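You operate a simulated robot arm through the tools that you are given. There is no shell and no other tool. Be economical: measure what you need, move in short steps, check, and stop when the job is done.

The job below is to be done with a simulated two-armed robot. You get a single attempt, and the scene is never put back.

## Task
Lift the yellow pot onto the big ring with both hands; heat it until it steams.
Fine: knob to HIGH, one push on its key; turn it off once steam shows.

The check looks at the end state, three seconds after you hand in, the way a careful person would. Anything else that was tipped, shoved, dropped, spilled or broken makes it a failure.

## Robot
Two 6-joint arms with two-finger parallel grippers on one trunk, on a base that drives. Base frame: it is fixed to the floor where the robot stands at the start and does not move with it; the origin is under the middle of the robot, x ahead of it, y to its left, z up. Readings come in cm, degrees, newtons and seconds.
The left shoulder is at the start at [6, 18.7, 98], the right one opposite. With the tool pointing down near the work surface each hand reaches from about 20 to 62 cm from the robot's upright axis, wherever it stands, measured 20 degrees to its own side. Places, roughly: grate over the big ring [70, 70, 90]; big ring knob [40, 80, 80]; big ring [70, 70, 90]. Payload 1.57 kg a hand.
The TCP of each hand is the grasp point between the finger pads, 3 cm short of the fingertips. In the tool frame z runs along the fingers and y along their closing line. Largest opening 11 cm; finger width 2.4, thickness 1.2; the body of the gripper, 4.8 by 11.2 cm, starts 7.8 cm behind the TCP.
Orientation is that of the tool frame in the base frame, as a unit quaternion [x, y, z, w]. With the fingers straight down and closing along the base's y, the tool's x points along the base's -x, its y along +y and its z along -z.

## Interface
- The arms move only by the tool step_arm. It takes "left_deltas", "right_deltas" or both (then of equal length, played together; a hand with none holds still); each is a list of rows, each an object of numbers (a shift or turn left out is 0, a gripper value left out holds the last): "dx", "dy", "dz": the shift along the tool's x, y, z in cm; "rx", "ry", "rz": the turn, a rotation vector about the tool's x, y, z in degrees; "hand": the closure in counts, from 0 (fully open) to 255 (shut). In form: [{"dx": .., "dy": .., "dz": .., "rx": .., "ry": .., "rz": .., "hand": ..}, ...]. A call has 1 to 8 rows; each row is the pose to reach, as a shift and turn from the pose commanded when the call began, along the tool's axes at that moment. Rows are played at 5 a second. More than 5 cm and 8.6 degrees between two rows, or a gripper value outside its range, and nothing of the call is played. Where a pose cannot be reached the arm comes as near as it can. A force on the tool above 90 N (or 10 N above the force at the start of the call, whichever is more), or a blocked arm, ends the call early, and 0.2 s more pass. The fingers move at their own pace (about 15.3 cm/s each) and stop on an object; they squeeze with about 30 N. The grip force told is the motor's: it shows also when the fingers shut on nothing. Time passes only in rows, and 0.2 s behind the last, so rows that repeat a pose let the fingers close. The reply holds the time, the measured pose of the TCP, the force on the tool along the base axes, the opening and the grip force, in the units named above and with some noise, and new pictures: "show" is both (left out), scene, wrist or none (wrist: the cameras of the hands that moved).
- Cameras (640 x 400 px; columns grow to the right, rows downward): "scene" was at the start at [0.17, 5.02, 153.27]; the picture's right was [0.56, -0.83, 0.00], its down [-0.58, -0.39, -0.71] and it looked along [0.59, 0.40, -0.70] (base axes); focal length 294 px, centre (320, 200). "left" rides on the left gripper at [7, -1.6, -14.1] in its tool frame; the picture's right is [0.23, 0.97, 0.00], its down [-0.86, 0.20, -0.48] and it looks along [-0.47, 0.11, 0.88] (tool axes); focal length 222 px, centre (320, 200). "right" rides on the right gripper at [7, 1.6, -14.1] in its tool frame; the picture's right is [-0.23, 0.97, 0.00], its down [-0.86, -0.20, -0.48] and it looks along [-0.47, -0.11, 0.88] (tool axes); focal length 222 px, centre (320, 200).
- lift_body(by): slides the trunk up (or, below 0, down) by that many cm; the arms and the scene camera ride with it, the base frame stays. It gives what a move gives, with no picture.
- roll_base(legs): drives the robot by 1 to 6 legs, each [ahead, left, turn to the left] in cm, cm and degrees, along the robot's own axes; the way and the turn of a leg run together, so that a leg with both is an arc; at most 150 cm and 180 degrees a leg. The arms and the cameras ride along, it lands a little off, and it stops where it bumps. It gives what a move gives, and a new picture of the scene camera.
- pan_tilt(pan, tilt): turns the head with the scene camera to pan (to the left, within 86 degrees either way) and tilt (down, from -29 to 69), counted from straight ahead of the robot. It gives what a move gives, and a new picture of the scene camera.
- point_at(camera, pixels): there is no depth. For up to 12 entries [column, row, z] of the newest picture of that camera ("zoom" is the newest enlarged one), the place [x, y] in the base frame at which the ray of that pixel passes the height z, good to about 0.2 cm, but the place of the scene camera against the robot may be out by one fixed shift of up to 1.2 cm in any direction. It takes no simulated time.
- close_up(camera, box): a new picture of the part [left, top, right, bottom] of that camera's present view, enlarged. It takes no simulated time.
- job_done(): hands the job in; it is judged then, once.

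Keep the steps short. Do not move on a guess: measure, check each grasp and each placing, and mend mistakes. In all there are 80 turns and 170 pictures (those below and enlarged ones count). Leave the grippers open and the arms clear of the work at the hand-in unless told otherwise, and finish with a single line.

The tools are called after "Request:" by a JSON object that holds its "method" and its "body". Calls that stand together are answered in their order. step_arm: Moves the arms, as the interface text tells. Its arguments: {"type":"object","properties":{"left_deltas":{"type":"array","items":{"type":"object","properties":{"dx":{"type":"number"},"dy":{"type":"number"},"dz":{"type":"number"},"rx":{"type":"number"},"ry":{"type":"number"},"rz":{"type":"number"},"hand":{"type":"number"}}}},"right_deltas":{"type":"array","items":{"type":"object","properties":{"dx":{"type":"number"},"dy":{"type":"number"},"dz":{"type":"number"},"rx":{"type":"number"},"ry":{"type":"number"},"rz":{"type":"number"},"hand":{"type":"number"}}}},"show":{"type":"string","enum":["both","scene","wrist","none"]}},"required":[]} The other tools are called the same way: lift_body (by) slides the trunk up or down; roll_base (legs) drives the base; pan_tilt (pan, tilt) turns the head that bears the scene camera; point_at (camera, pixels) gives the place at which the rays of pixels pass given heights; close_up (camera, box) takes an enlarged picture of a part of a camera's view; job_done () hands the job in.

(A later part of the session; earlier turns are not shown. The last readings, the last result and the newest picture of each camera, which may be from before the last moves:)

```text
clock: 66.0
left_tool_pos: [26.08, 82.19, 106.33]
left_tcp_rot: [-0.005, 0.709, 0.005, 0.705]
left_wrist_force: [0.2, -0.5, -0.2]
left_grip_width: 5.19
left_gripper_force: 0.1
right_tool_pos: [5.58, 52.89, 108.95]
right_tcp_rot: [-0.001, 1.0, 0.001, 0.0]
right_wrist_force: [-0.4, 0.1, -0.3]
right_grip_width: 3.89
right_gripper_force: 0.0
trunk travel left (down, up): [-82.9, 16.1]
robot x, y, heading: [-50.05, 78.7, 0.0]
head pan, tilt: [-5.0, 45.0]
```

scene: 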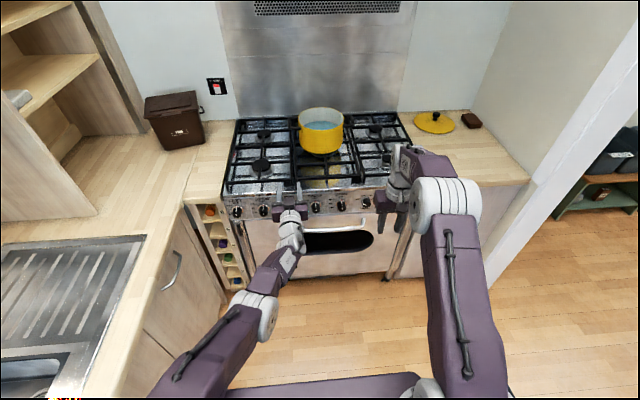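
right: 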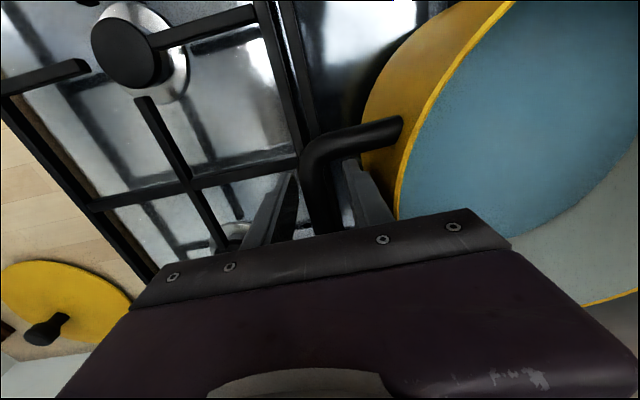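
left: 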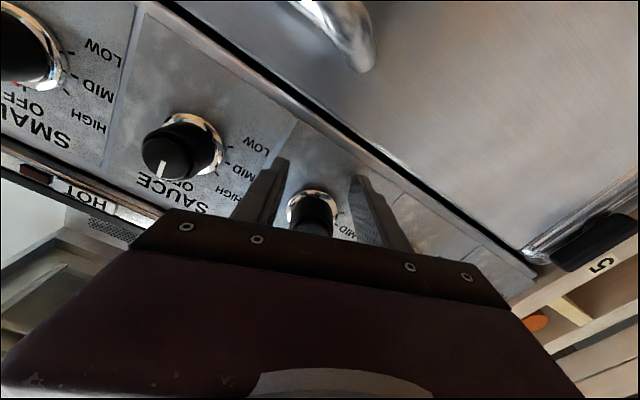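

Level again. Now lower the hand by the arm itself (26 cm down, in free air at x=26) so the forearm comes from above.

Request:
{"method": "step_arm", "body": {"left_deltas": [{"dx": 4.4}, {"dx": 8.8}, {"dx": 13.2}, {"dx": 17.6}, {"dx": 22}, {"dx": 26.3}, {"dx": 26.3}], "show": "both"}}

```text
clock: 67.6
left_tool_pos: [17.62, 81.5, 94.31]
left_tcp_rot: [-0.005, 0.709, 0.004, 0.705]
left_wrist_force: [0.1, 0.6, 0.4]
left_grip_width: 5.2
left_gripper_force: 0.0
left hand out of reach, approached as far as the arm can: row 1, 2, 3, 4, 5, 6, 7
right_tool_pos: [5.57, 53.01, 108.74]
right_tcp_rot: [-0.002, 1.0, 0.001, -0.001]
right_wrist_force: [0.4, 0.3, 0.1]
right_grip_width: 3.88
right_gripper_force: 0.1
trunk travel left (down, up): [-82.9, 16.1]
robot x, y, heading: [-49.94, 78.85, 0.1]
head pan, tilt: [-5.0, 45.0]
```

scene: 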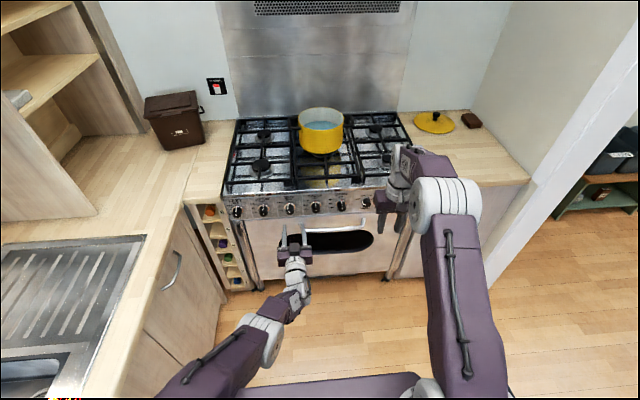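
left: 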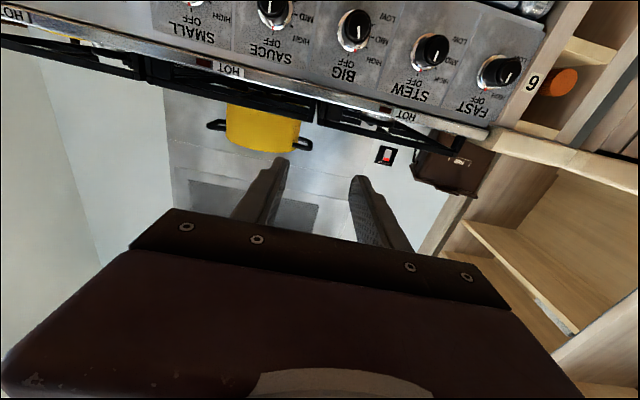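

The arm was over-stretched. Better: knob about 15 cm to the robot's left and nearer to the body. I move the hand 12 cm left and 4 cm back in free air.

Request:
{"method": "step_arm", "body": {"left_deltas": [{"dy": 3, "dz": -1}, {"dy": 6, "dz": -2}, {"dy": 9, "dz": -3}, {"dy": 12, "dz": -4}, {"dy": 12, "dz": -4}], "show": "scene"}}

```text
clock: 68.8
left_tool_pos: [16.79, 89.93, 91.24]
left_tcp_rot: [-0.006, 0.71, 0.005, 0.705]
left_wrist_force: [-1.2, 0.3, -0.2]
left_grip_width: 5.19
left_gripper_force: 0.0
left hand out of reach, approached as far as the arm can: row 1, 2, 3, 4, 5
right_tool_pos: [5.62, 53.02, 108.94]
right_tcp_rot: [-0.001, 1.0, 0.001, 0.0]
right_wrist_force: [0.0, -0.2, -0.7]
right_grip_width: 3.88
right_gripper_force: 0.0
trunk travel left (down, up): [-82.9, 16.1]
robot x, y, heading: [-49.87, 79.16, 0.1]
head pan, tilt: [-5.0, 45.0]
```

scene: 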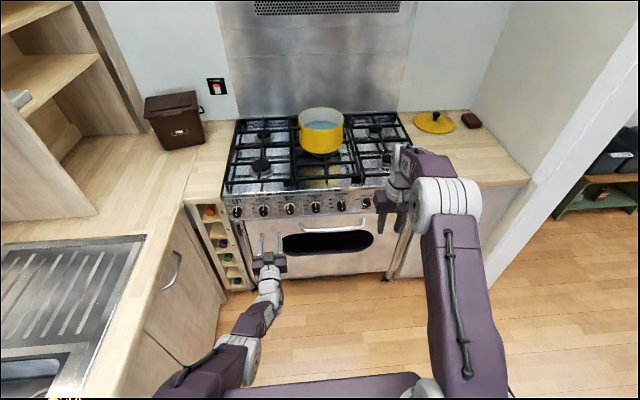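

I believe the wrist can't pitch up past the forearm; so the shoulder should be well below the knob, with the forearm rising. I raise the hand relative to the shoulder here in free space first, then lower the trunk.

Request:
{"method": "step_arm", "body": {"left_deltas": [{"dx": -4.5}, {"dx": -9, "dz": 1}, {"dx": -13.5, "dz": 2}, {"dx": -18, "dz": 3}, {"dx": -22.5, "dz": 4}, {"dx": -27, "dz": 4.5}, {"dx": -31.5, "dz": 5}, {"dx": -36, "dz": 5}], "show": "none"}}

Request:
{"method": "step_arm", "body": {"left_deltas": [{"dx": -4.5}, {"dx": -9}, {"dx": -13.5}, {"dx": -18}, {"dx": -22}], "show": "scene"}}

```text
clock: 70.6
left_tool_pos: [32.9, 87.58, 127.79]
left_tcp_rot: [-0.003, 0.709, 0.003, 0.705]
left_wrist_force: [-0.6, -0.9, 0.1]
left_grip_width: 5.16
left_gripper_force: 0.0
left hand out of reach, approached as far as the arm can: row 1, 2, 3, 4, 5, 6, 7, 8
right_tool_pos: [5.64, 53.01, 108.9]
right_tcp_rot: [-0.001, 1.0, 0.001, 0.001]
right_wrist_force: [0.0, 0.2, 0.4]
right_grip_width: 3.86
right_gripper_force: 0.0
trunk travel left (down, up): [-82.9, 16.1]
robot x, y, heading: [-50.12, 78.86, 0.2]
head pan, tilt: [-5.0, 45.0]
```

```text
clock: 71.8
left_tool_pos: [30.19, 88.18, 147.53]
left_tcp_rot: [-0.005, 0.709, 0.004, 0.705]
left_wrist_force: [0.2, 0.0, 0.6]
left_grip_width: 5.17
left_gripper_force: 0.0
left hand out of reach, approached as far as the arm can: row 2, 3, 4, 5
right_tool_pos: [5.4, 53.0, 109.0]
right_tcp_rot: [-0.001, 1.0, 0.0, 0.0]
right_wrist_force: [0.0, 0.2, -0.1]
right_grip_width: 3.86
right_gripper_force: 0.1
trunk travel left (down, up): [-82.9, 16.1]
robot x, y, heading: [-50.16, 78.54, 0.1]
head pan, tilt: [-5.0, 45.0]
```

scene: 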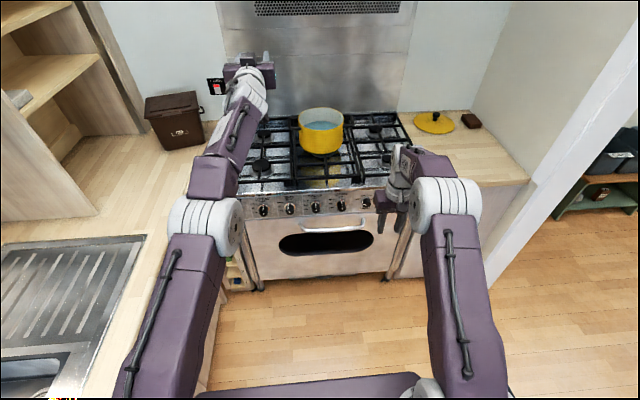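

Now the hand is high and stretched. Pull it back 8 cm to get elbow bend, and check it obeys.

Request:
{"method": "step_arm", "body": {"left_deltas": [{"dz": -3}, {"dz": -6}, {"dz": -9}, {"dz": -9}], "show": "none"}}

Request:
{"method": "step_arm", "body": {"left_deltas": [{"rz": -8}, {"rz": -16}, {"rz": -24}, {"rz": -32}, {"rz": -40}, {"rz": -48}], "show": "scene"}}

```text
clock: 72.8
left_tool_pos: [21.53, 87.69, 147.47]
left_tcp_rot: [-0.005, 0.71, 0.004, 0.704]
left_wrist_force: [0.1, 1.1, 0.2]
left_grip_width: 5.18
left_gripper_force: 0.0
left hand out of reach, approached as far as the arm can: row 1
right_tool_pos: [5.75, 53.03, 108.89]
right_tcp_rot: [0.0, 1.0, 0.001, -0.001]
right_wrist_force: [-1.0, -0.3, 0.5]
right_grip_width: 3.88
right_gripper_force: 0.0
trunk travel left (down, up): [-82.9, 16.1]
robot x, y, heading: [-50.07, 79.02, 0.1]
head pan, tilt: [-5.0, 45.0]
```

```text
clock: 74.2
left_tool_pos: [22.87, 86.68, 149.78]
left_tcp_rot: [-0.296, 0.649, -0.281, 0.642]
left_wrist_force: [-0.2, -0.5, -0.2]
left_grip_width: 5.19
left_gripper_force: 0.1
left hand out of reach, approached as far as the arm can: row 4, 5, 6
right_tool_pos: [5.67, 53.07, 108.87]
right_tcp_rot: [-0.001, 1.0, 0.001, 0.0]
right_wrist_force: [-0.5, 0.1, -0.9]
right_grip_width: 3.9
right_gripper_force: 0.1
trunk travel left (down, up): [-82.9, 16.1]
robot x, y, heading: [-49.83, 78.51, 0.1]
head pan, tilt: [-5.0, 45.0]
```

scene: 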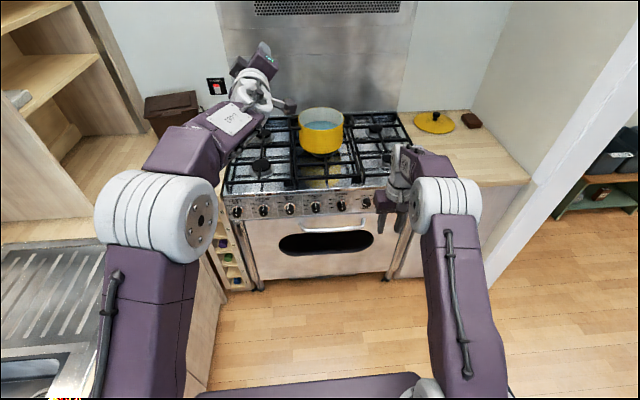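

Rolling negative hits a roll limit ~24° past level (the elbow then swings out). Positive roll has room. So I'll pre-roll to about +50° and turn the knob from there. Roll back first.

Request:
{"method": "step_arm", "body": {"left_deltas": [{"rz": 8}, {"rz": 16}, {"rz": 24}, {"rz": 32}, {"rz": 40}, {"rz": 48}], "show": "none"}}

Request:
{"method": "step_arm", "body": {"left_deltas": [{"rz": 8}, {"rz": 16}, {"rz": 24}, {"rz": 32}, {"rz": 40}, {"rz": 48}, {"rz": 50}], "show": "both"}}

```text
clock: 75.6
left_tool_pos: [22.72, 86.68, 149.73]
left_tcp_rot: [-0.004, 0.71, 0.005, 0.705]
left_wrist_force: [-0.9, 0.3, 0.5]
left_grip_width: 5.2
left_gripper_force: 0.1
right_tool_pos: [5.62, 53.0, 108.8]
right_tcp_rot: [0.0, 1.0, 0.001, 0.0]
right_wrist_force: [0.0, -0.4, 0.5]
right_grip_width: 3.87
right_gripper_force: 0.0
trunk travel left (down, up): [-82.9, 16.1]
robot x, y, heading: [-50.25, 78.92, 0.1]
head pan, tilt: [-5.0, 45.0]
```

```text
clock: 77.2
left_tool_pos: [22.84, 86.71, 149.71]
left_tcp_rot: [0.296, 0.645, 0.302, 0.636]
left_wrist_force: [0.4, 0.2, 0.5]
left_grip_width: 5.2
left_gripper_force: 0.1
right_tool_pos: [5.61, 53.08, 108.92]
right_tcp_rot: [-0.001, 1.0, 0.0, 0.001]
right_wrist_force: [-0.8, 0.5, 0.0]
right_grip_width: 3.89
right_gripper_force: 0.1
trunk travel left (down, up): [-82.9, 16.1]
robot x, y, heading: [-50.04, 78.77, 0.2]
head pan, tilt: [-5.0, 45.0]
```

scene: 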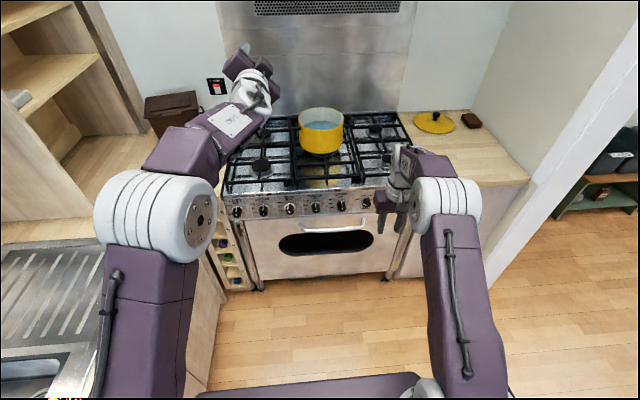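
left: 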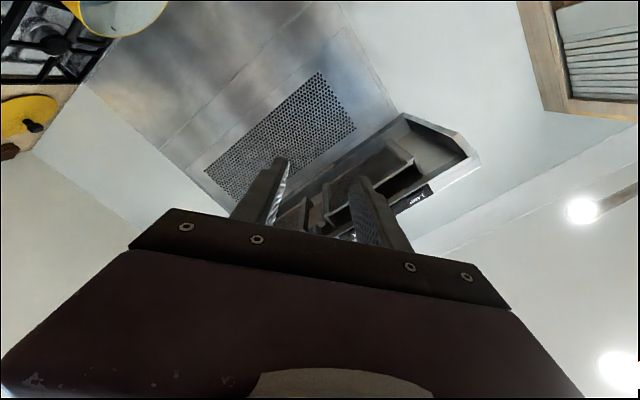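

Now the arm rolls freely by ±50°. Check the elbow's clearance to the left cabinet before lowering the trunk.

Request:
{"method": "point_at", "body": {"camera": "scene", "pixels": [[95, 215, 120], [95, 215, 130], [95, 215, 140], [200, 380, 0], [225, 330, 0], [100, 398, 91], [145, 240, 91]]}}

```text
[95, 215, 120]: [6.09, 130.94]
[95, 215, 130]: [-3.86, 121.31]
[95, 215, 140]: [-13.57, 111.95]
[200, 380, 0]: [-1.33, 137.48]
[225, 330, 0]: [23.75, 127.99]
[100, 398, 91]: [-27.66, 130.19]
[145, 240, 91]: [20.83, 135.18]
```

Elbow outer edge is at y≈112, cabinet edge ≈118+, fine. Lower the trunk 69.8 cm and drive to bring the hand in front of the BIG knob.

Request:
{"method": "lift_body", "body": {"by": -69.8}}

Request:
{"method": "roll_base", "body": {"legs": [[0, -3, -0.1], [8, 0, 0]]}}

Request:
{"method": "close_up", "body": {"camera": "left", "box": [0, 0, 640, 400]}}

```text
refused: -69.8 is not a number from -40 to 40
```

```text
clock: 78.7
left_tool_pos: [29.93, 84.02, 150.12]
left_tcp_rot: [0.294, 0.643, 0.302, 0.639]
left_wrist_force: [-0.4, 0.4, -0.1]
left_grip_width: 5.15
left_gripper_force: 0.1
right_tool_pos: [12.87, 50.22, 109.23]
right_tcp_rot: [-0.001, 1.0, -0.001, 0.002]
right_wrist_force: [-1.1, -0.5, -0.1]
right_grip_width: 3.85
right_gripper_force: 0.1
trunk travel left (down, up): [-82.9, 16.1]
robot x, y, heading: [-42.11, 75.79, -0.1]
head pan, tilt: [-5.0, 45.0]
```

scene: 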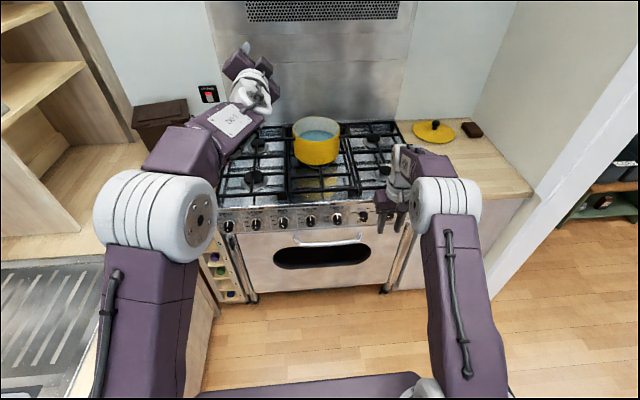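

```text
1.00 times, centred on (320, 200) of left
```

zoom: 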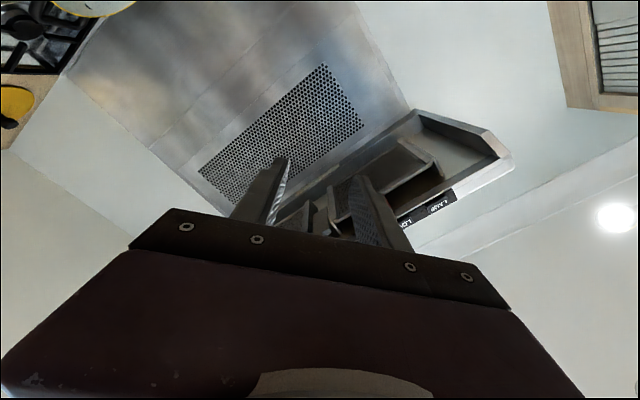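

Request:
{"method": "lift_body", "body": {"by": -35}}

Request:
{"method": "lift_body", "body": {"by": -35.1}}

Request:
{"method": "close_up", "body": {"camera": "left", "box": [200, 50, 520, 250]}}

Request:
{"method": "pan_tilt", "body": {"pan": 5, "tilt": 20}}

```text
clock: 82.1
left_tool_pos: [30.75, 83.67, 114.72]
left_tcp_rot: [0.295, 0.645, 0.302, 0.638]
left_wrist_force: [-0.2, 0.0, 0.5]
left_grip_width: 5.17
left_gripper_force: 0.0
right_tool_pos: [13.51, 50.03, 73.95]
right_tcp_rot: [-0.001, 1.0, 0.001, 0.0]
right_wrist_force: [-0.1, -0.3, -0.4]
right_grip_width: 3.87
right_gripper_force: 0.0
trunk travel left (down, up): [-47.9, 51.1]
robot x, y, heading: [-42.19, 75.46, 0.0]
head pan, tilt: [-5.0, 45.0]
```

```text
clock: 85.6
left_tool_pos: [30.68, 83.54, 79.64]
left_tcp_rot: [0.295, 0.645, 0.302, 0.638]
left_wrist_force: [0.7, -0.1, 0.1]
left_grip_width: 5.19
left_gripper_force: 0.1
right_tool_pos: [13.45, 49.99, 38.73]
right_tcp_rot: [-0.001, 1.0, 0.001, 0.0]
right_wrist_force: [0.2, 0.7, -0.4]
right_grip_width: 3.88
right_gripper_force: 0.1
trunk travel left (down, up): [-12.8, 86.2]
robot x, y, heading: [-42.25, 75.66, 0.3]
head pan, tilt: [-5.0, 45.0]
```

```text
2.00 times, centred on (360, 150) of left
```

zoom: 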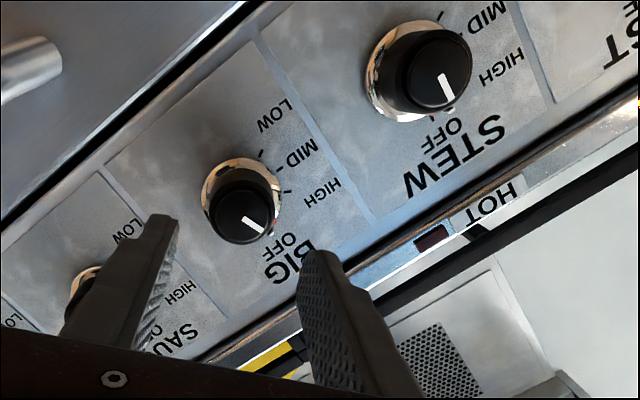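

```text
clock: 86.5
left_tool_pos: [30.63, 83.67, 79.66]
left_tcp_rot: [0.295, 0.645, 0.301, 0.637]
left_wrist_force: [-0.5, -0.5, 0.0]
left_grip_width: 5.19
left_gripper_force: 0.0
right_tool_pos: [13.54, 50.04, 38.72]
right_tcp_rot: [-0.001, 1.0, 0.001, 0.0]
right_wrist_force: [0.8, 0.2, 0.1]
right_grip_width: 3.87
right_gripper_force: 0.1
trunk travel left (down, up): [-12.8, 86.2]
robot x, y, heading: [-42.09, 75.76, 0.1]
head pan, tilt: [5.0, 20.0]
```

scene: 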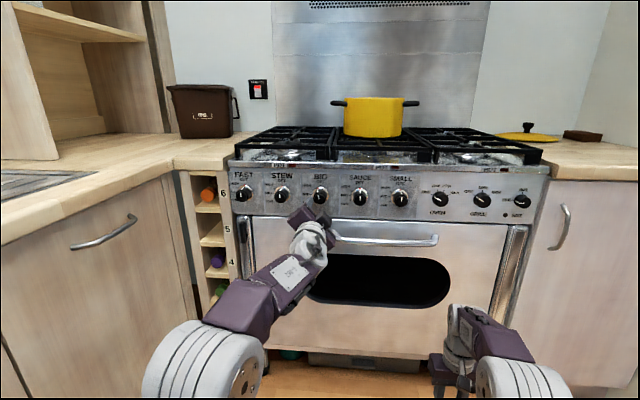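

The hand is at (30.6, 83.6, 79.65) facing the knob with +50° roll. Drive ahead 4 cm and measure the knob with the wrist camera.

Request:
{"method": "roll_base", "body": {"legs": [[4, 0, 0]]}}

Request:
{"method": "close_up", "body": {"camera": "left", "box": [250, 80, 390, 200]}}

```text
clock: 87.3
left_tool_pos: [34.7, 83.81, 79.64]
left_tcp_rot: [0.295, 0.645, 0.301, 0.638]
left_wrist_force: [-0.1, -0.4, 0.5]
left_grip_width: 5.16
left_gripper_force: 0.0
right_tool_pos: [17.51, 50.12, 38.74]
right_tcp_rot: [-0.001, 1.0, 0.001, 0.0]
right_wrist_force: [-0.4, -0.7, 0.1]
right_grip_width: 3.92
right_gripper_force: 0.0
trunk travel left (down, up): [-12.8, 86.2]
robot x, y, heading: [-37.97, 75.6, -0.0]
head pan, tilt: [5.0, 20.0]
```

scene: 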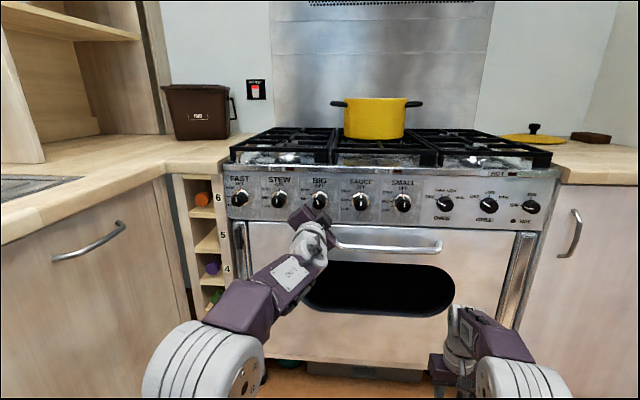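

```text
3.33 times, centred on (320, 140) of left
```

zoom: 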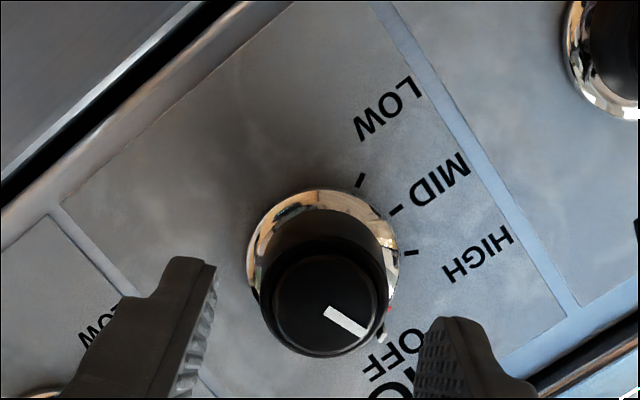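

Request:
{"method": "point_at", "body": {"camera": "left", "pixels": [[321.5, 170, 79], [321.5, 170, 79.5], [321.5, 170, 80], [321.5, 170, 80.5], [321.5, 170, 81]]}}

Request:
{"method": "step_arm", "body": {"left_deltas": [{"dz": 1.5, "hand": 120}, {"dz": 3}, {"dz": 4}, {"dz": 4}], "show": "wrist"}}

Request:
{"method": "close_up", "body": {"camera": "left", "box": [250, 110, 390, 230]}}

```text
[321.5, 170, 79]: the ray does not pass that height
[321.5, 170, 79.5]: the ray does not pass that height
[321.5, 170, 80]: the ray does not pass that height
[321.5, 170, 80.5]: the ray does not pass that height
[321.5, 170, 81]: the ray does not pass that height
```

```text
clock: 88.3
left_tool_pos: [38.91, 83.78, 79.61]
left_tcp_rot: [0.295, 0.645, 0.301, 0.637]
left_wrist_force: [-0.8, 0.4, 0.1]
left_grip_width: 5.83
left_gripper_force: 0.2
right_tool_pos: [17.42, 49.97, 38.8]
right_tcp_rot: [0.0, 1.0, 0.002, 0.0]
right_wrist_force: [-0.6, 0.1, 0.0]
right_grip_width: 3.9
right_gripper_force: 0.1
trunk travel left (down, up): [-12.8, 86.2]
robot x, y, heading: [-37.89, 75.76, 0.1]
head pan, tilt: [5.0, 20.0]
```

left: 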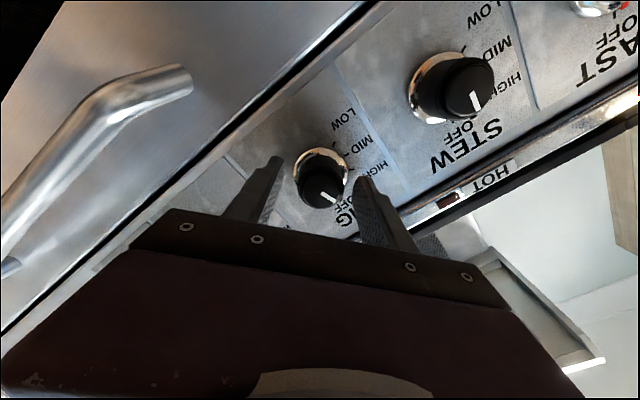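

```text
3.33 times, centred on (320, 170) of left
```

zoom: 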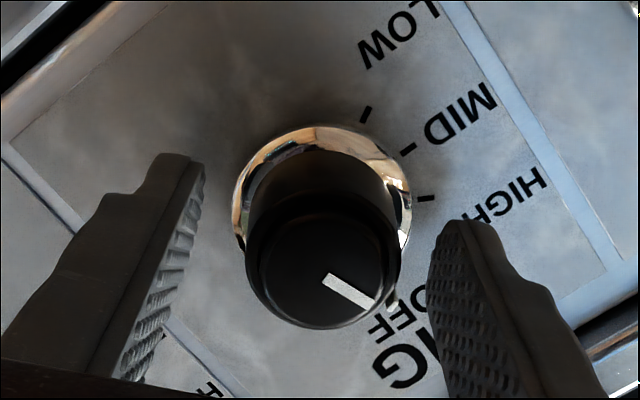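

Well centred. Advance 0.7 cm more and grip.

Request:
{"method": "step_arm", "body": {"left_deltas": [{"dz": 0.7}, {"dz": 0.7, "hand": 170}, {"dz": 0.7, "hand": 255}, {"dz": 0.7, "hand": 255}, {"dz": 0.7, "hand": 255}], "show": "none"}}

Request:
{"method": "step_arm", "body": {"left_deltas": [{"rz": -6}, {"rz": -12}, {"rz": -18}, {"rz": -24}, {"rz": -30}, {"rz": -36}], "show": "wrist"}}

Request:
{"method": "close_up", "body": {"camera": "scene", "box": [265, 155, 375, 235]}}

Request:
{"method": "close_up", "body": {"camera": "left", "box": [250, 110, 390, 230]}}

```text
clock: 89.5
left_tool_pos: [39.43, 83.9, 79.78]
left_tcp_rot: [0.294, 0.644, 0.303, 0.638]
left_wrist_force: [7.6, 6.6, 9.6]
left_grip_width: 3.83
left_gripper_force: 44.2
right_tool_pos: [17.48, 50.03, 38.93]
right_tcp_rot: [0.0, 1.0, 0.0, 0.0]
right_wrist_force: [-0.1, 0.4, -0.4]
right_grip_width: 3.88
right_gripper_force: 0.0
trunk travel left (down, up): [-12.8, 86.2]
robot x, y, heading: [-38.14, 76.07, 0.0]
head pan, tilt: [5.0, 20.0]
```

```text
clock: 90.9
left_tool_pos: [39.31, 83.65, 79.6]
left_tcp_rot: [0.081, 0.705, 0.089, 0.699]
left_wrist_force: [7.5, 1.6, 5.2]
left_grip_width: 3.86
left_gripper_force: 43.9
right_tool_pos: [17.44, 50.09, 38.76]
right_tcp_rot: [-0.001, 1.0, 0.0, -0.001]
right_wrist_force: [0.8, 0.0, -0.4]
right_grip_width: 3.89
right_gripper_force: 0.1
trunk travel left (down, up): [-12.8, 86.2]
robot x, y, heading: [-38.19, 75.98, 0.2]
head pan, tilt: [5.0, 20.0]
```

left: 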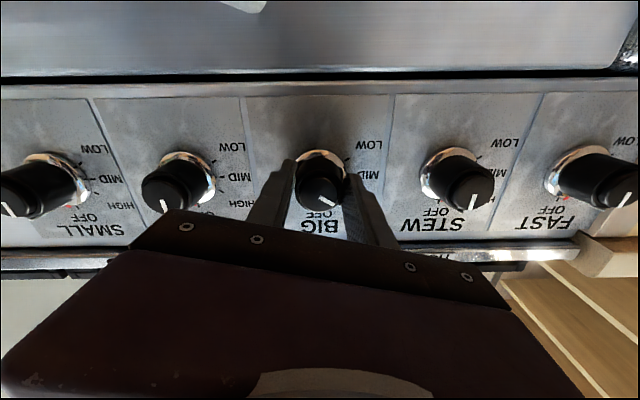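

```text
5.00 times, centred on (320, 195) of scene
```

zoom: 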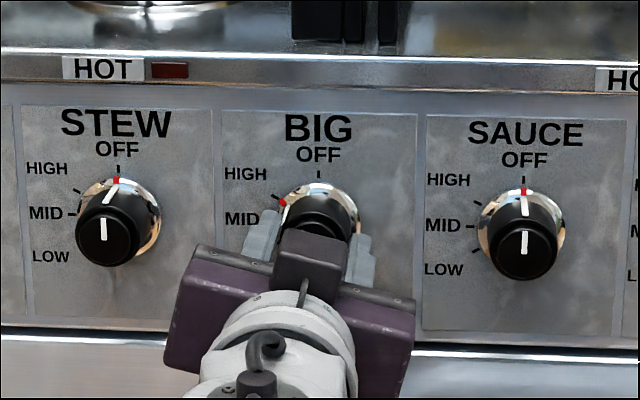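

```text
3.33 times, centred on (320, 170) of left
```

zoom: 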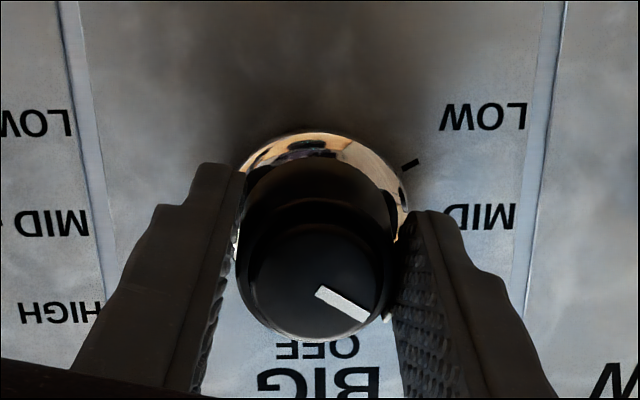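

The red mark now stands at HIGH. Release, and check it stays, then back off 7 cm and shut the fingers for the push.

Request:
{"method": "step_arm", "body": {"left_deltas": [{"hand": 190}, {"hand": 120}, {"hand": 120}, {"dz": -2}, {"dz": -4.5}, {"dz": -7}, {"dz": -7, "hand": 255}, {"dz": -7, "hand": 255}], "show": "wrist"}}

Request:
{"method": "close_up", "body": {"camera": "left", "box": [230, 80, 410, 230]}}

Request:
{"method": "close_up", "body": {"camera": "scene", "box": [265, 155, 375, 235]}}

```text
clock: 92.7
left_tool_pos: [32.44, 83.77, 79.79]
left_tcp_rot: [0.081, 0.705, 0.09, 0.699]
left_wrist_force: [0.0, -0.2, -0.2]
left_grip_width: 0.0
left_gripper_force: 21.2
right_tool_pos: [17.48, 50.13, 38.72]
right_tcp_rot: [-0.002, 1.0, 0.001, 0.0]
right_wrist_force: [-0.2, 0.5, 0.1]
right_grip_width: 3.86
right_gripper_force: 0.0
trunk travel left (down, up): [-12.8, 86.2]
robot x, y, heading: [-38.04, 75.87, 0.1]
head pan, tilt: [5.0, 20.0]
```

left: 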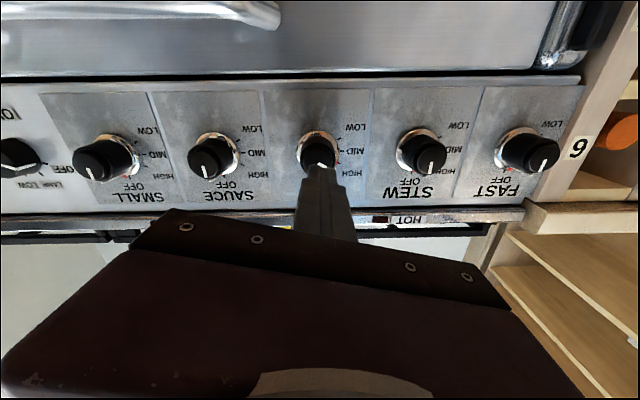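

```text
2.67 times, centred on (320, 155) of left
```

zoom: 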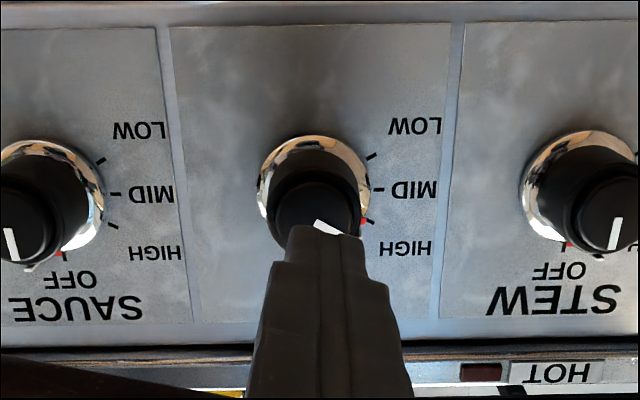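

```text
5.00 times, centred on (320, 195) of scene
```

zoom: 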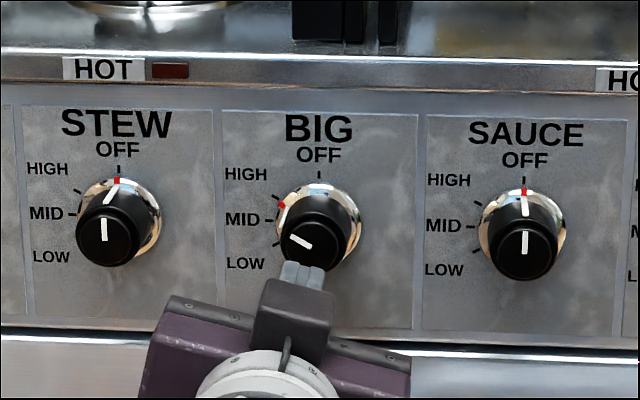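

The knob stays at HIGH. Now one push on the key: tips reach the cap at TCP x≈37.1; push in slowly.

Request:
{"method": "step_arm", "body": {"left_deltas": [{"dz": 2.5}, {"dz": 4.2}, {"dz": 4.7}, {"dz": 5.1}, {"dz": 5.4}], "show": "wrist"}}

Request:
{"method": "close_up", "body": {"camera": "scene", "box": [265, 125, 435, 245]}}

```text
clock: 93.9
left_tool_pos: [37.68, 83.76, 79.68]
left_tcp_rot: [0.082, 0.704, 0.089, 0.699]
left_wrist_force: [-29.7, 2.5, -10.2]
left_grip_width: 0.0
left_gripper_force: 21.0
right_tool_pos: [17.33, 50.13, 38.77]
right_tcp_rot: [-0.001, 1.0, 0.0, 0.001]
right_wrist_force: [0.2, -0.1, -1.1]
right_grip_width: 3.88
right_gripper_force: 0.1
trunk travel left (down, up): [-12.8, 86.2]
robot x, y, heading: [-38.04, 75.85, 0.1]
head pan, tilt: [5.0, 20.0]
```

left: 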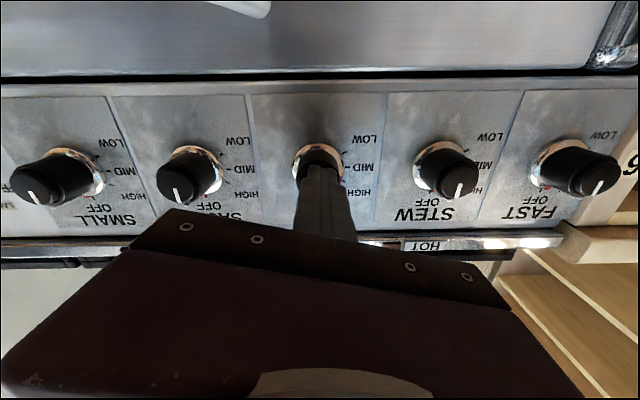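

```text
3.33 times, centred on (350, 185) of scene
```

zoom: 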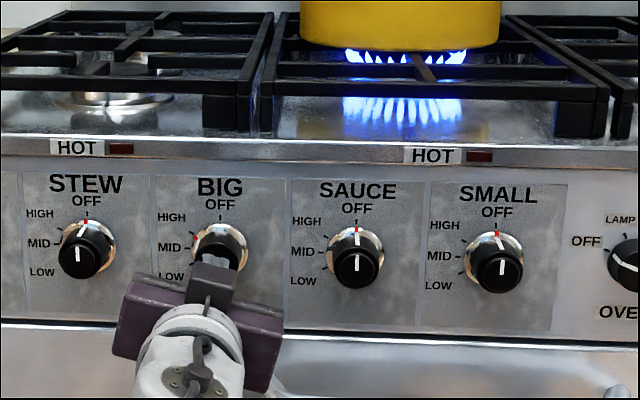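

The flame under the pot is lit. Pull back, open the fingers, pre-roll −25° for the later turn to OFF.

Request:
{"method": "step_arm", "body": {"left_deltas": [{"dz": -2}, {"dz": -4.5}, {"dz": -5, "hand": 120, "rz": -6}, {"dz": -5, "rz": -12}, {"dz": -5, "rz": -18}, {"dz": -5, "rz": -25}, {"dz": -5, "rz": -25}], "show": "both"}}

Request:
{"method": "close_up", "body": {"camera": "scene", "box": [265, 85, 435, 225]}}

```text
clock: 95.5
left_tool_pos: [32.74, 83.68, 79.69]
left_tcp_rot: [-0.072, 0.706, -0.064, 0.702]
left_wrist_force: [0.5, 0.3, 0.4]
left_grip_width: 5.82
left_gripper_force: 0.1
right_tool_pos: [17.38, 50.1, 38.7]
right_tcp_rot: [-0.001, 1.0, 0.001, -0.001]
right_wrist_force: [0.0, 0.7, 0.0]
right_grip_width: 3.89
right_gripper_force: 0.1
trunk travel left (down, up): [-12.8, 86.2]
robot x, y, heading: [-38.33, 75.96, 0.1]
head pan, tilt: [5.0, 20.0]
```

scene: 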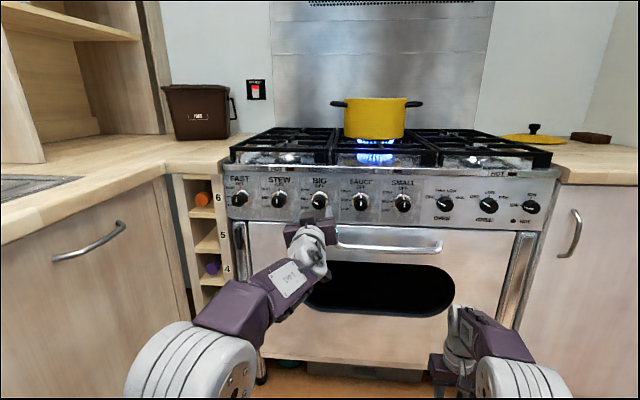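
left: 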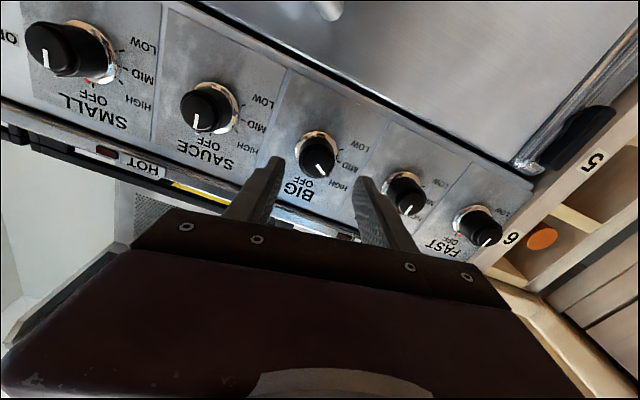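

```text
2.86 times, centred on (350, 155) of scene
```

zoom: 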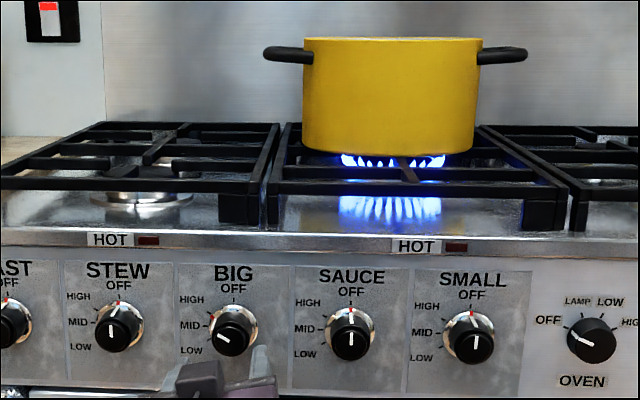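

Flame burning, pot upright. I put the open fingers around the knob (not gripping) and wait for steam.

Request:
{"method": "step_arm", "body": {"left_deltas": [{"dz": 2}, {"dz": 4}, {"dz": 5.5}, {"dz": 6.7}, {"dz": 6.7}, {"dz": 6.7}, {"dz": 6.7}, {"dz": 6.7}], "show": "wrist"}}

Request:
{"method": "step_arm", "body": {"left_deltas": [{"dz": 0}, {"dz": 0}, {"dz": 0}, {"dz": 0}, {"dz": 0}, {"dz": 0}, {"dz": 0}, {"dz": 0}], "show": "none"}}

Request:
{"method": "step_arm", "body": {"left_deltas": [{"dz": 0}, {"dz": 0}, {"dz": 0}, {"dz": 0}, {"dz": 0}, {"dz": 0}, {"dz": 0}, {"dz": 0}], "show": "scene"}}

Request:
{"method": "close_up", "body": {"camera": "scene", "box": [265, 25, 455, 225]}}

```text
clock: 97.3
left_tool_pos: [39.46, 83.78, 79.66]
left_tcp_rot: [-0.073, 0.706, -0.064, 0.702]
left_wrist_force: [-0.4, -0.8, 0.3]
left_grip_width: 5.81
left_gripper_force: 0.1
right_tool_pos: [17.43, 50.17, 38.72]
right_tcp_rot: [-0.001, 1.0, 0.001, 0.0]
right_wrist_force: [0.5, 0.2, 0.9]
right_grip_width: 3.91
right_gripper_force: 0.2
trunk travel left (down, up): [-12.8, 86.2]
robot x, y, heading: [-38.58, 75.54, -0.1]
head pan, tilt: [5.0, 20.0]
```

left: 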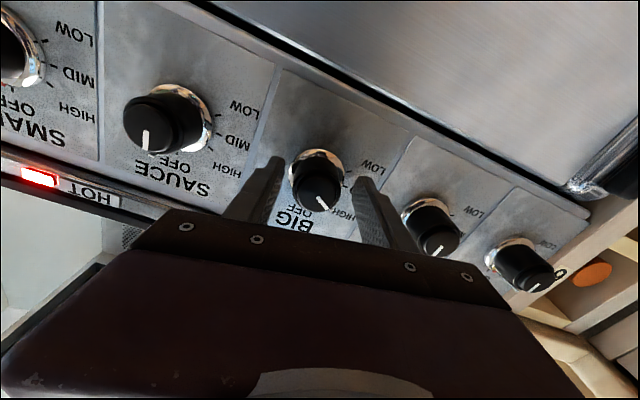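

```text
clock: 99.1
left_tool_pos: [39.52, 83.76, 79.53]
left_tcp_rot: [-0.073, 0.706, -0.063, 0.702]
left_wrist_force: [-1.2, -0.6, 0.7]
left_grip_width: 5.8
left_gripper_force: 0.1
right_tool_pos: [17.53, 50.02, 38.76]
right_tcp_rot: [-0.001, 1.0, 0.0, 0.0]
right_wrist_force: [-0.1, 0.5, 0.1]
right_grip_width: 3.88
right_gripper_force: 0.1
trunk travel left (down, up): [-12.8, 86.2]
robot x, y, heading: [-38.01, 75.95, 0.0]
head pan, tilt: [5.0, 20.0]
```

```text
clock: 100.9
left_tool_pos: [39.53, 83.7, 79.65]
left_tcp_rot: [-0.072, 0.706, -0.064, 0.702]
left_wrist_force: [-0.4, 0.3, 0.6]
left_grip_width: 5.82
left_gripper_force: 0.0
right_tool_pos: [17.49, 50.09, 38.72]
right_tcp_rot: [-0.001, 1.0, 0.001, 0.0]
right_wrist_force: [0.7, 0.4, -0.3]
right_grip_width: 3.89
right_gripper_force: 0.2
trunk travel left (down, up): [-12.8, 86.2]
robot x, y, heading: [-37.67, 75.88, 0.1]
head pan, tilt: [5.0, 20.0]
```

scene: 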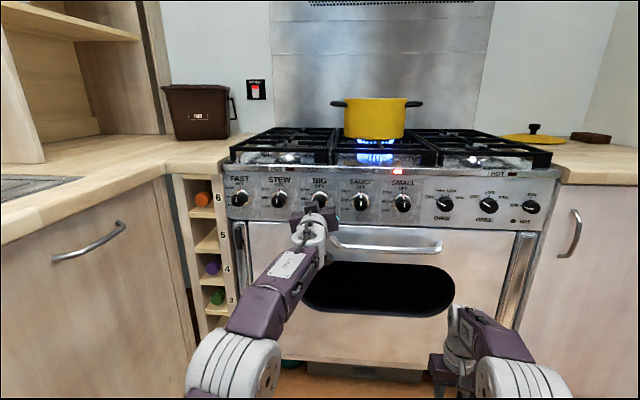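

```text
2.00 times, centred on (360, 125) of scene
```

zoom: 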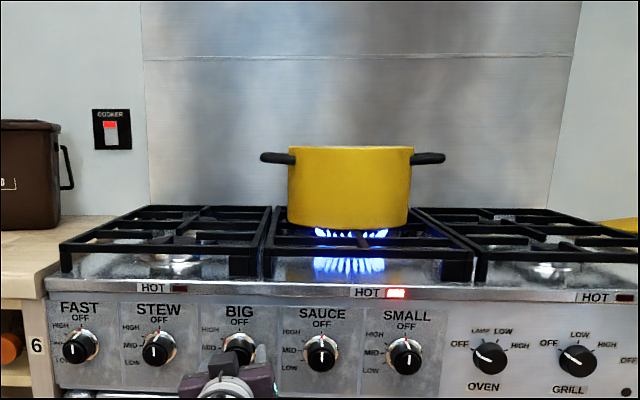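

The HOT lamp is lit; no steam yet. Keep waiting.

Request:
{"method": "step_arm", "body": {"left_deltas": [{"dz": 0}, {"dz": 0}, {"dz": 0}, {"dz": 0}, {"dz": 0}, {"dz": 0}, {"dz": 0}, {"dz": 0}], "show": "none"}}

Request:
{"method": "step_arm", "body": {"left_deltas": [{"dz": 0}, {"dz": 0}, {"dz": 0}, {"dz": 0}, {"dz": 0}, {"dz": 0}, {"dz": 0}, {"dz": 0}], "show": "scene"}}

Request:
{"method": "step_arm", "body": {"left_deltas": [{"dz": 0}, {"dz": 0}, {"dz": 0}, {"dz": 0}, {"dz": 0}, {"dz": 0}, {"dz": 0}, {"dz": 0}], "show": "none"}}

Request:
{"method": "step_arm", "body": {"left_deltas": [{"dz": 0}, {"dz": 0}, {"dz": 0}, {"dz": 0}, {"dz": 0}, {"dz": 0}, {"dz": 0}, {"dz": 0}], "show": "scene"}}

```text
clock: 102.7
left_tool_pos: [39.56, 83.74, 79.56]
left_tcp_rot: [-0.074, 0.705, -0.063, 0.702]
left_wrist_force: [0.4, -0.2, -0.1]
left_grip_width: 5.82
left_gripper_force: 0.0
right_tool_pos: [17.42, 50.07, 38.79]
right_tcp_rot: [-0.002, 1.0, 0.001, 0.0]
right_wrist_force: [0.2, -0.2, 0.1]
right_grip_width: 3.89
right_gripper_force: 0.0
trunk travel left (down, up): [-12.8, 86.2]
robot x, y, heading: [-38.2, 75.63, 0.3]
head pan, tilt: [5.0, 20.0]
```

```text
clock: 104.5
left_tool_pos: [39.54, 83.77, 79.65]
left_tcp_rot: [-0.072, 0.705, -0.064, 0.702]
left_wrist_force: [0.0, 0.8, 1.1]
left_grip_width: 5.83
left_gripper_force: 0.0
right_tool_pos: [17.57, 50.06, 38.86]
right_tcp_rot: [-0.001, 1.0, 0.001, 0.0]
right_wrist_force: [0.3, 0.3, -0.5]
right_grip_width: 3.88
right_gripper_force: 0.1
trunk travel left (down, up): [-12.8, 86.2]
robot x, y, heading: [-38.46, 75.66, 0.1]
head pan, tilt: [5.0, 20.0]
```

scene: 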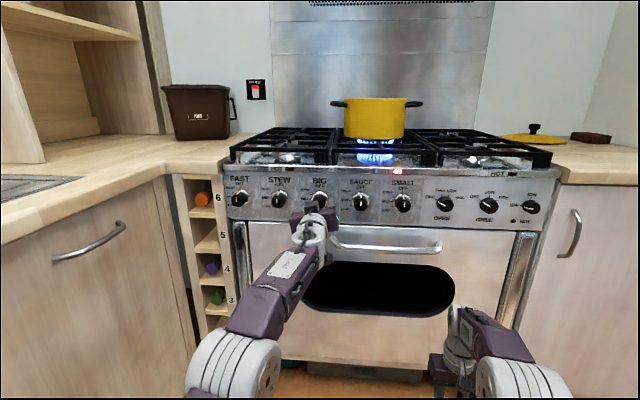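

```text
clock: 106.3
left_tool_pos: [39.55, 83.73, 79.63]
left_tcp_rot: [-0.073, 0.706, -0.063, 0.702]
left_wrist_force: [0.0, 0.2, 0.4]
left_grip_width: 5.82
left_gripper_force: 0.1
right_tool_pos: [17.44, 50.11, 38.8]
right_tcp_rot: [-0.001, 1.0, 0.0, 0.0]
right_wrist_force: [0.3, -0.9, 0.4]
right_grip_width: 3.89
right_gripper_force: 0.1
trunk travel left (down, up): [-12.8, 86.2]
robot x, y, heading: [-38.25, 75.57, -0.0]
head pan, tilt: [5.0, 20.0]
```

```text
clock: 108.1
left_tool_pos: [39.55, 83.72, 79.63]
left_tcp_rot: [-0.072, 0.706, -0.064, 0.702]
left_wrist_force: [0.6, 0.3, -0.4]
left_grip_width: 5.8
left_gripper_force: 0.0
right_tool_pos: [17.31, 50.02, 38.77]
right_tcp_rot: [-0.001, 1.0, 0.001, -0.001]
right_wrist_force: [-0.9, -0.2, -0.1]
right_grip_width: 3.89
right_gripper_force: 0.1
trunk travel left (down, up): [-12.8, 86.2]
robot x, y, heading: [-38.79, 75.48, 0.1]
head pan, tilt: [5.0, 20.0]
```

scene: 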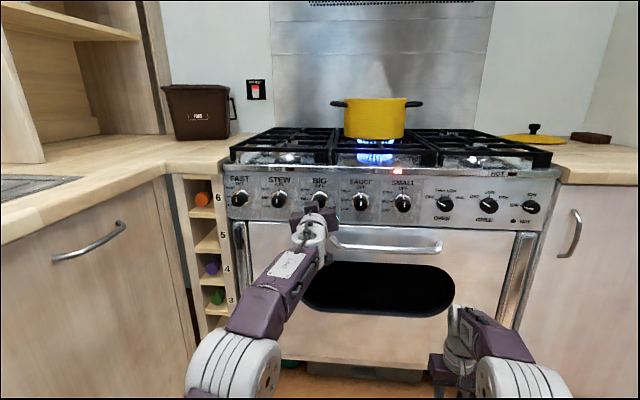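

Request:
{"method": "step_arm", "body": {"left_deltas": [{"dz": 0}, {"dz": 0}, {"dz": 0}, {"dz": 0}, {"dz": 0}, {"dz": 0}, {"dz": 0}, {"dz": 0}], "show": "none"}}

Request:
{"method": "step_arm", "body": {"left_deltas": [{"dz": 0}, {"dz": 0}, {"dz": 0}, {"dz": 0}, {"dz": 0}, {"dz": 0}, {"dz": 0}, {"dz": 0}], "show": "none"}}

Request:
{"method": "close_up", "body": {"camera": "scene", "box": [265, 5, 485, 145]}}

Request:
{"method": "step_arm", "body": {"left_deltas": [{"dz": 0}, {"dz": 0}, {"dz": 0}, {"dz": 0}, {"dz": 0}, {"dz": 0}, {"dz": 0}, {"dz": 0}], "show": "none"}}

Request:
{"method": "step_arm", "body": {"left_deltas": [{"dz": 0}, {"dz": 0}, {"dz": 0}, {"dz": 0}, {"dz": 0}, {"dz": 0}, {"dz": 0}, {"dz": 0}], "show": "none"}}

Request:
{"method": "close_up", "body": {"camera": "scene", "box": [265, 5, 485, 145]}}

```text
clock: 109.9
left_tool_pos: [39.52, 83.77, 79.47]
left_tcp_rot: [-0.073, 0.706, -0.063, 0.702]
left_wrist_force: [-0.7, 0.0, 1.0]
left_grip_width: 5.84
left_gripper_force: 0.1
right_tool_pos: [17.55, 50.06, 38.84]
right_tcp_rot: [-0.001, 1.0, 0.001, 0.0]
right_wrist_force: [0.7, 0.5, 0.5]
right_grip_width: 3.89
right_gripper_force: 0.1
trunk travel left (down, up): [-12.8, 86.2]
robot x, y, heading: [-38.13, 76.05, 0.0]
head pan, tilt: [5.0, 20.0]
```

```text
clock: 111.7
left_tool_pos: [39.42, 83.78, 79.57]
left_tcp_rot: [-0.073, 0.706, -0.064, 0.702]
left_wrist_force: [-0.3, 1.0, -0.2]
left_grip_width: 5.85
left_gripper_force: 0.0
right_tool_pos: [17.53, 49.94, 38.75]
right_tcp_rot: [-0.001, 1.0, 0.001, 0.0]
right_wrist_force: [-0.8, 0.5, 0.5]
right_grip_width: 3.89
right_gripper_force: 0.0
trunk travel left (down, up): [-12.8, 86.2]
robot x, y, heading: [-38.65, 75.9, 0.1]
head pan, tilt: [5.0, 20.0]
```

```text
2.86 times, centred on (375, 75) of scene
```

zoom: 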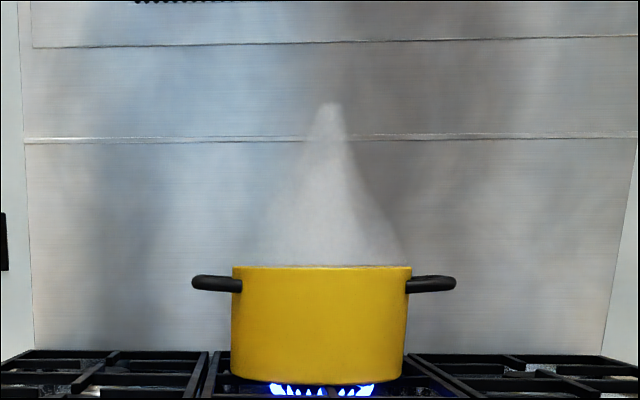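

```text
clock: 113.5
left_tool_pos: [39.5, 83.67, 79.55]
left_tcp_rot: [-0.073, 0.706, -0.063, 0.702]
left_wrist_force: [-0.5, -0.2, 0.2]
left_grip_width: 5.83
left_gripper_force: 0.1
right_tool_pos: [17.49, 50.1, 38.76]
right_tcp_rot: [0.0, 1.0, 0.0, -0.001]
right_wrist_force: [-0.3, -0.6, -0.9]
right_grip_width: 3.87
right_gripper_force: 0.1
trunk travel left (down, up): [-12.8, 86.2]
robot x, y, heading: [-37.97, 76.2, 0.0]
head pan, tilt: [5.0, 20.0]
```

```text
clock: 115.3
left_tool_pos: [39.55, 83.79, 79.55]
left_tcp_rot: [-0.073, 0.706, -0.063, 0.702]
left_wrist_force: [-0.3, 0.4, 0.1]
left_grip_width: 5.82
left_gripper_force: 0.1
right_tool_pos: [17.51, 49.98, 38.77]
right_tcp_rot: [-0.001, 1.0, 0.001, 0.0]
right_wrist_force: [0.3, -1.2, 0.8]
right_grip_width: 3.87
right_gripper_force: 0.0
trunk travel left (down, up): [-12.8, 86.2]
robot x, y, heading: [-37.88, 75.85, 0.3]
head pan, tilt: [5.0, 20.0]
```

```text
2.86 times, centred on (375, 75) of scene
```

zoom: 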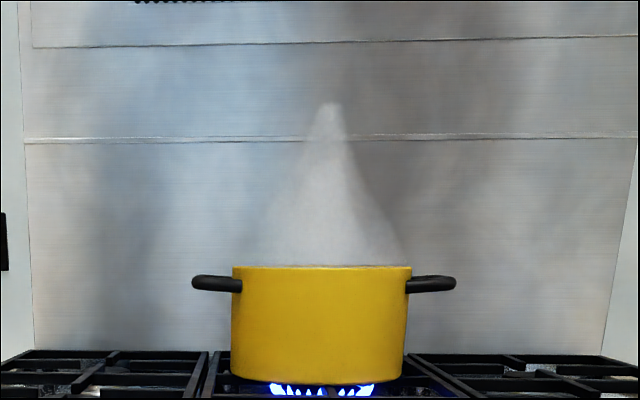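

Steam is showing. Grip the knob and turn it clockwise 60° back to OFF.

Request:
{"method": "step_arm", "body": {"left_deltas": [{"hand": 180}, {"hand": 255}, {"hand": 255}], "show": "none"}}

Request:
{"method": "step_arm", "body": {"left_deltas": [{"rz": 7.5}, {"rz": 15}, {"rz": 22.5}, {"rz": 30}, {"rz": 37.5}, {"rz": 45}, {"rz": 52.5}, {"rz": 60}], "show": "wrist"}}

Request:
{"method": "close_up", "body": {"camera": "scene", "box": [265, 115, 435, 235]}}

Request:
{"method": "close_up", "body": {"camera": "left", "box": [250, 110, 390, 230]}}

```text
clock: 116.1
left_tool_pos: [39.54, 83.51, 79.64]
left_tcp_rot: [-0.073, 0.706, -0.064, 0.702]
left_wrist_force: [2.5, -5.3, 2.0]
left_grip_width: 3.8
left_gripper_force: 43.7
right_tool_pos: [17.44, 50.01, 38.7]
right_tcp_rot: [-0.001, 1.0, 0.0, 0.0]
right_wrist_force: [-0.4, -0.5, 0.2]
right_grip_width: 3.85
right_gripper_force: 0.1
trunk travel left (down, up): [-12.8, 86.2]
robot x, y, heading: [-38.28, 75.58, 0.1]
head pan, tilt: [5.0, 20.0]
```

```text
clock: 117.9
left_tool_pos: [39.49, 83.91, 79.75]
left_tcp_rot: [0.288, 0.647, 0.299, 0.64]
left_wrist_force: [17.3, 2.0, 12.1]
left_grip_width: 3.79
left_gripper_force: 44.0
right_tool_pos: [17.34, 50.05, 38.79]
right_tcp_rot: [-0.001, 1.0, 0.001, -0.001]
right_wrist_force: [-0.4, 0.0, -0.3]
right_grip_width: 3.87
right_gripper_force: 0.1
trunk travel left (down, up): [-12.8, 86.2]
robot x, y, heading: [-38.45, 75.4, -0.1]
head pan, tilt: [5.0, 20.0]
```

left: 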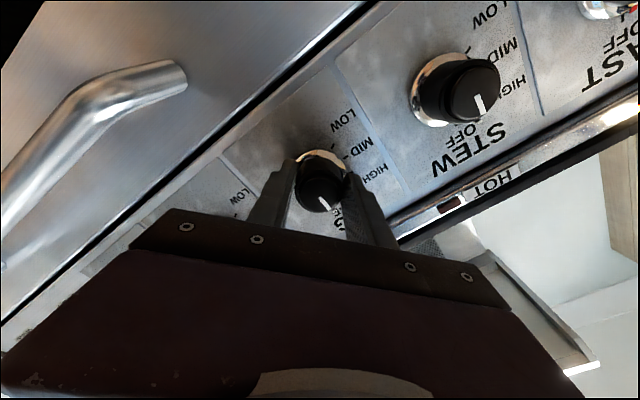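

```text
3.33 times, centred on (350, 175) of scene
```

zoom: 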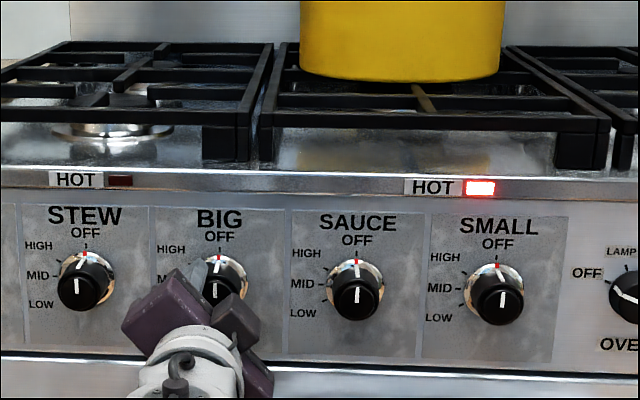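

```text
3.33 times, centred on (320, 170) of left
```

zoom: 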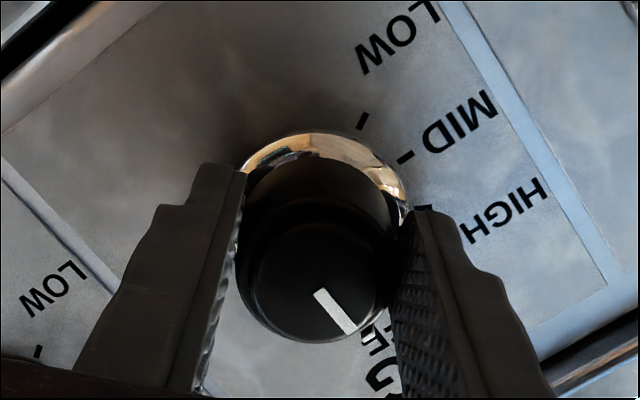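

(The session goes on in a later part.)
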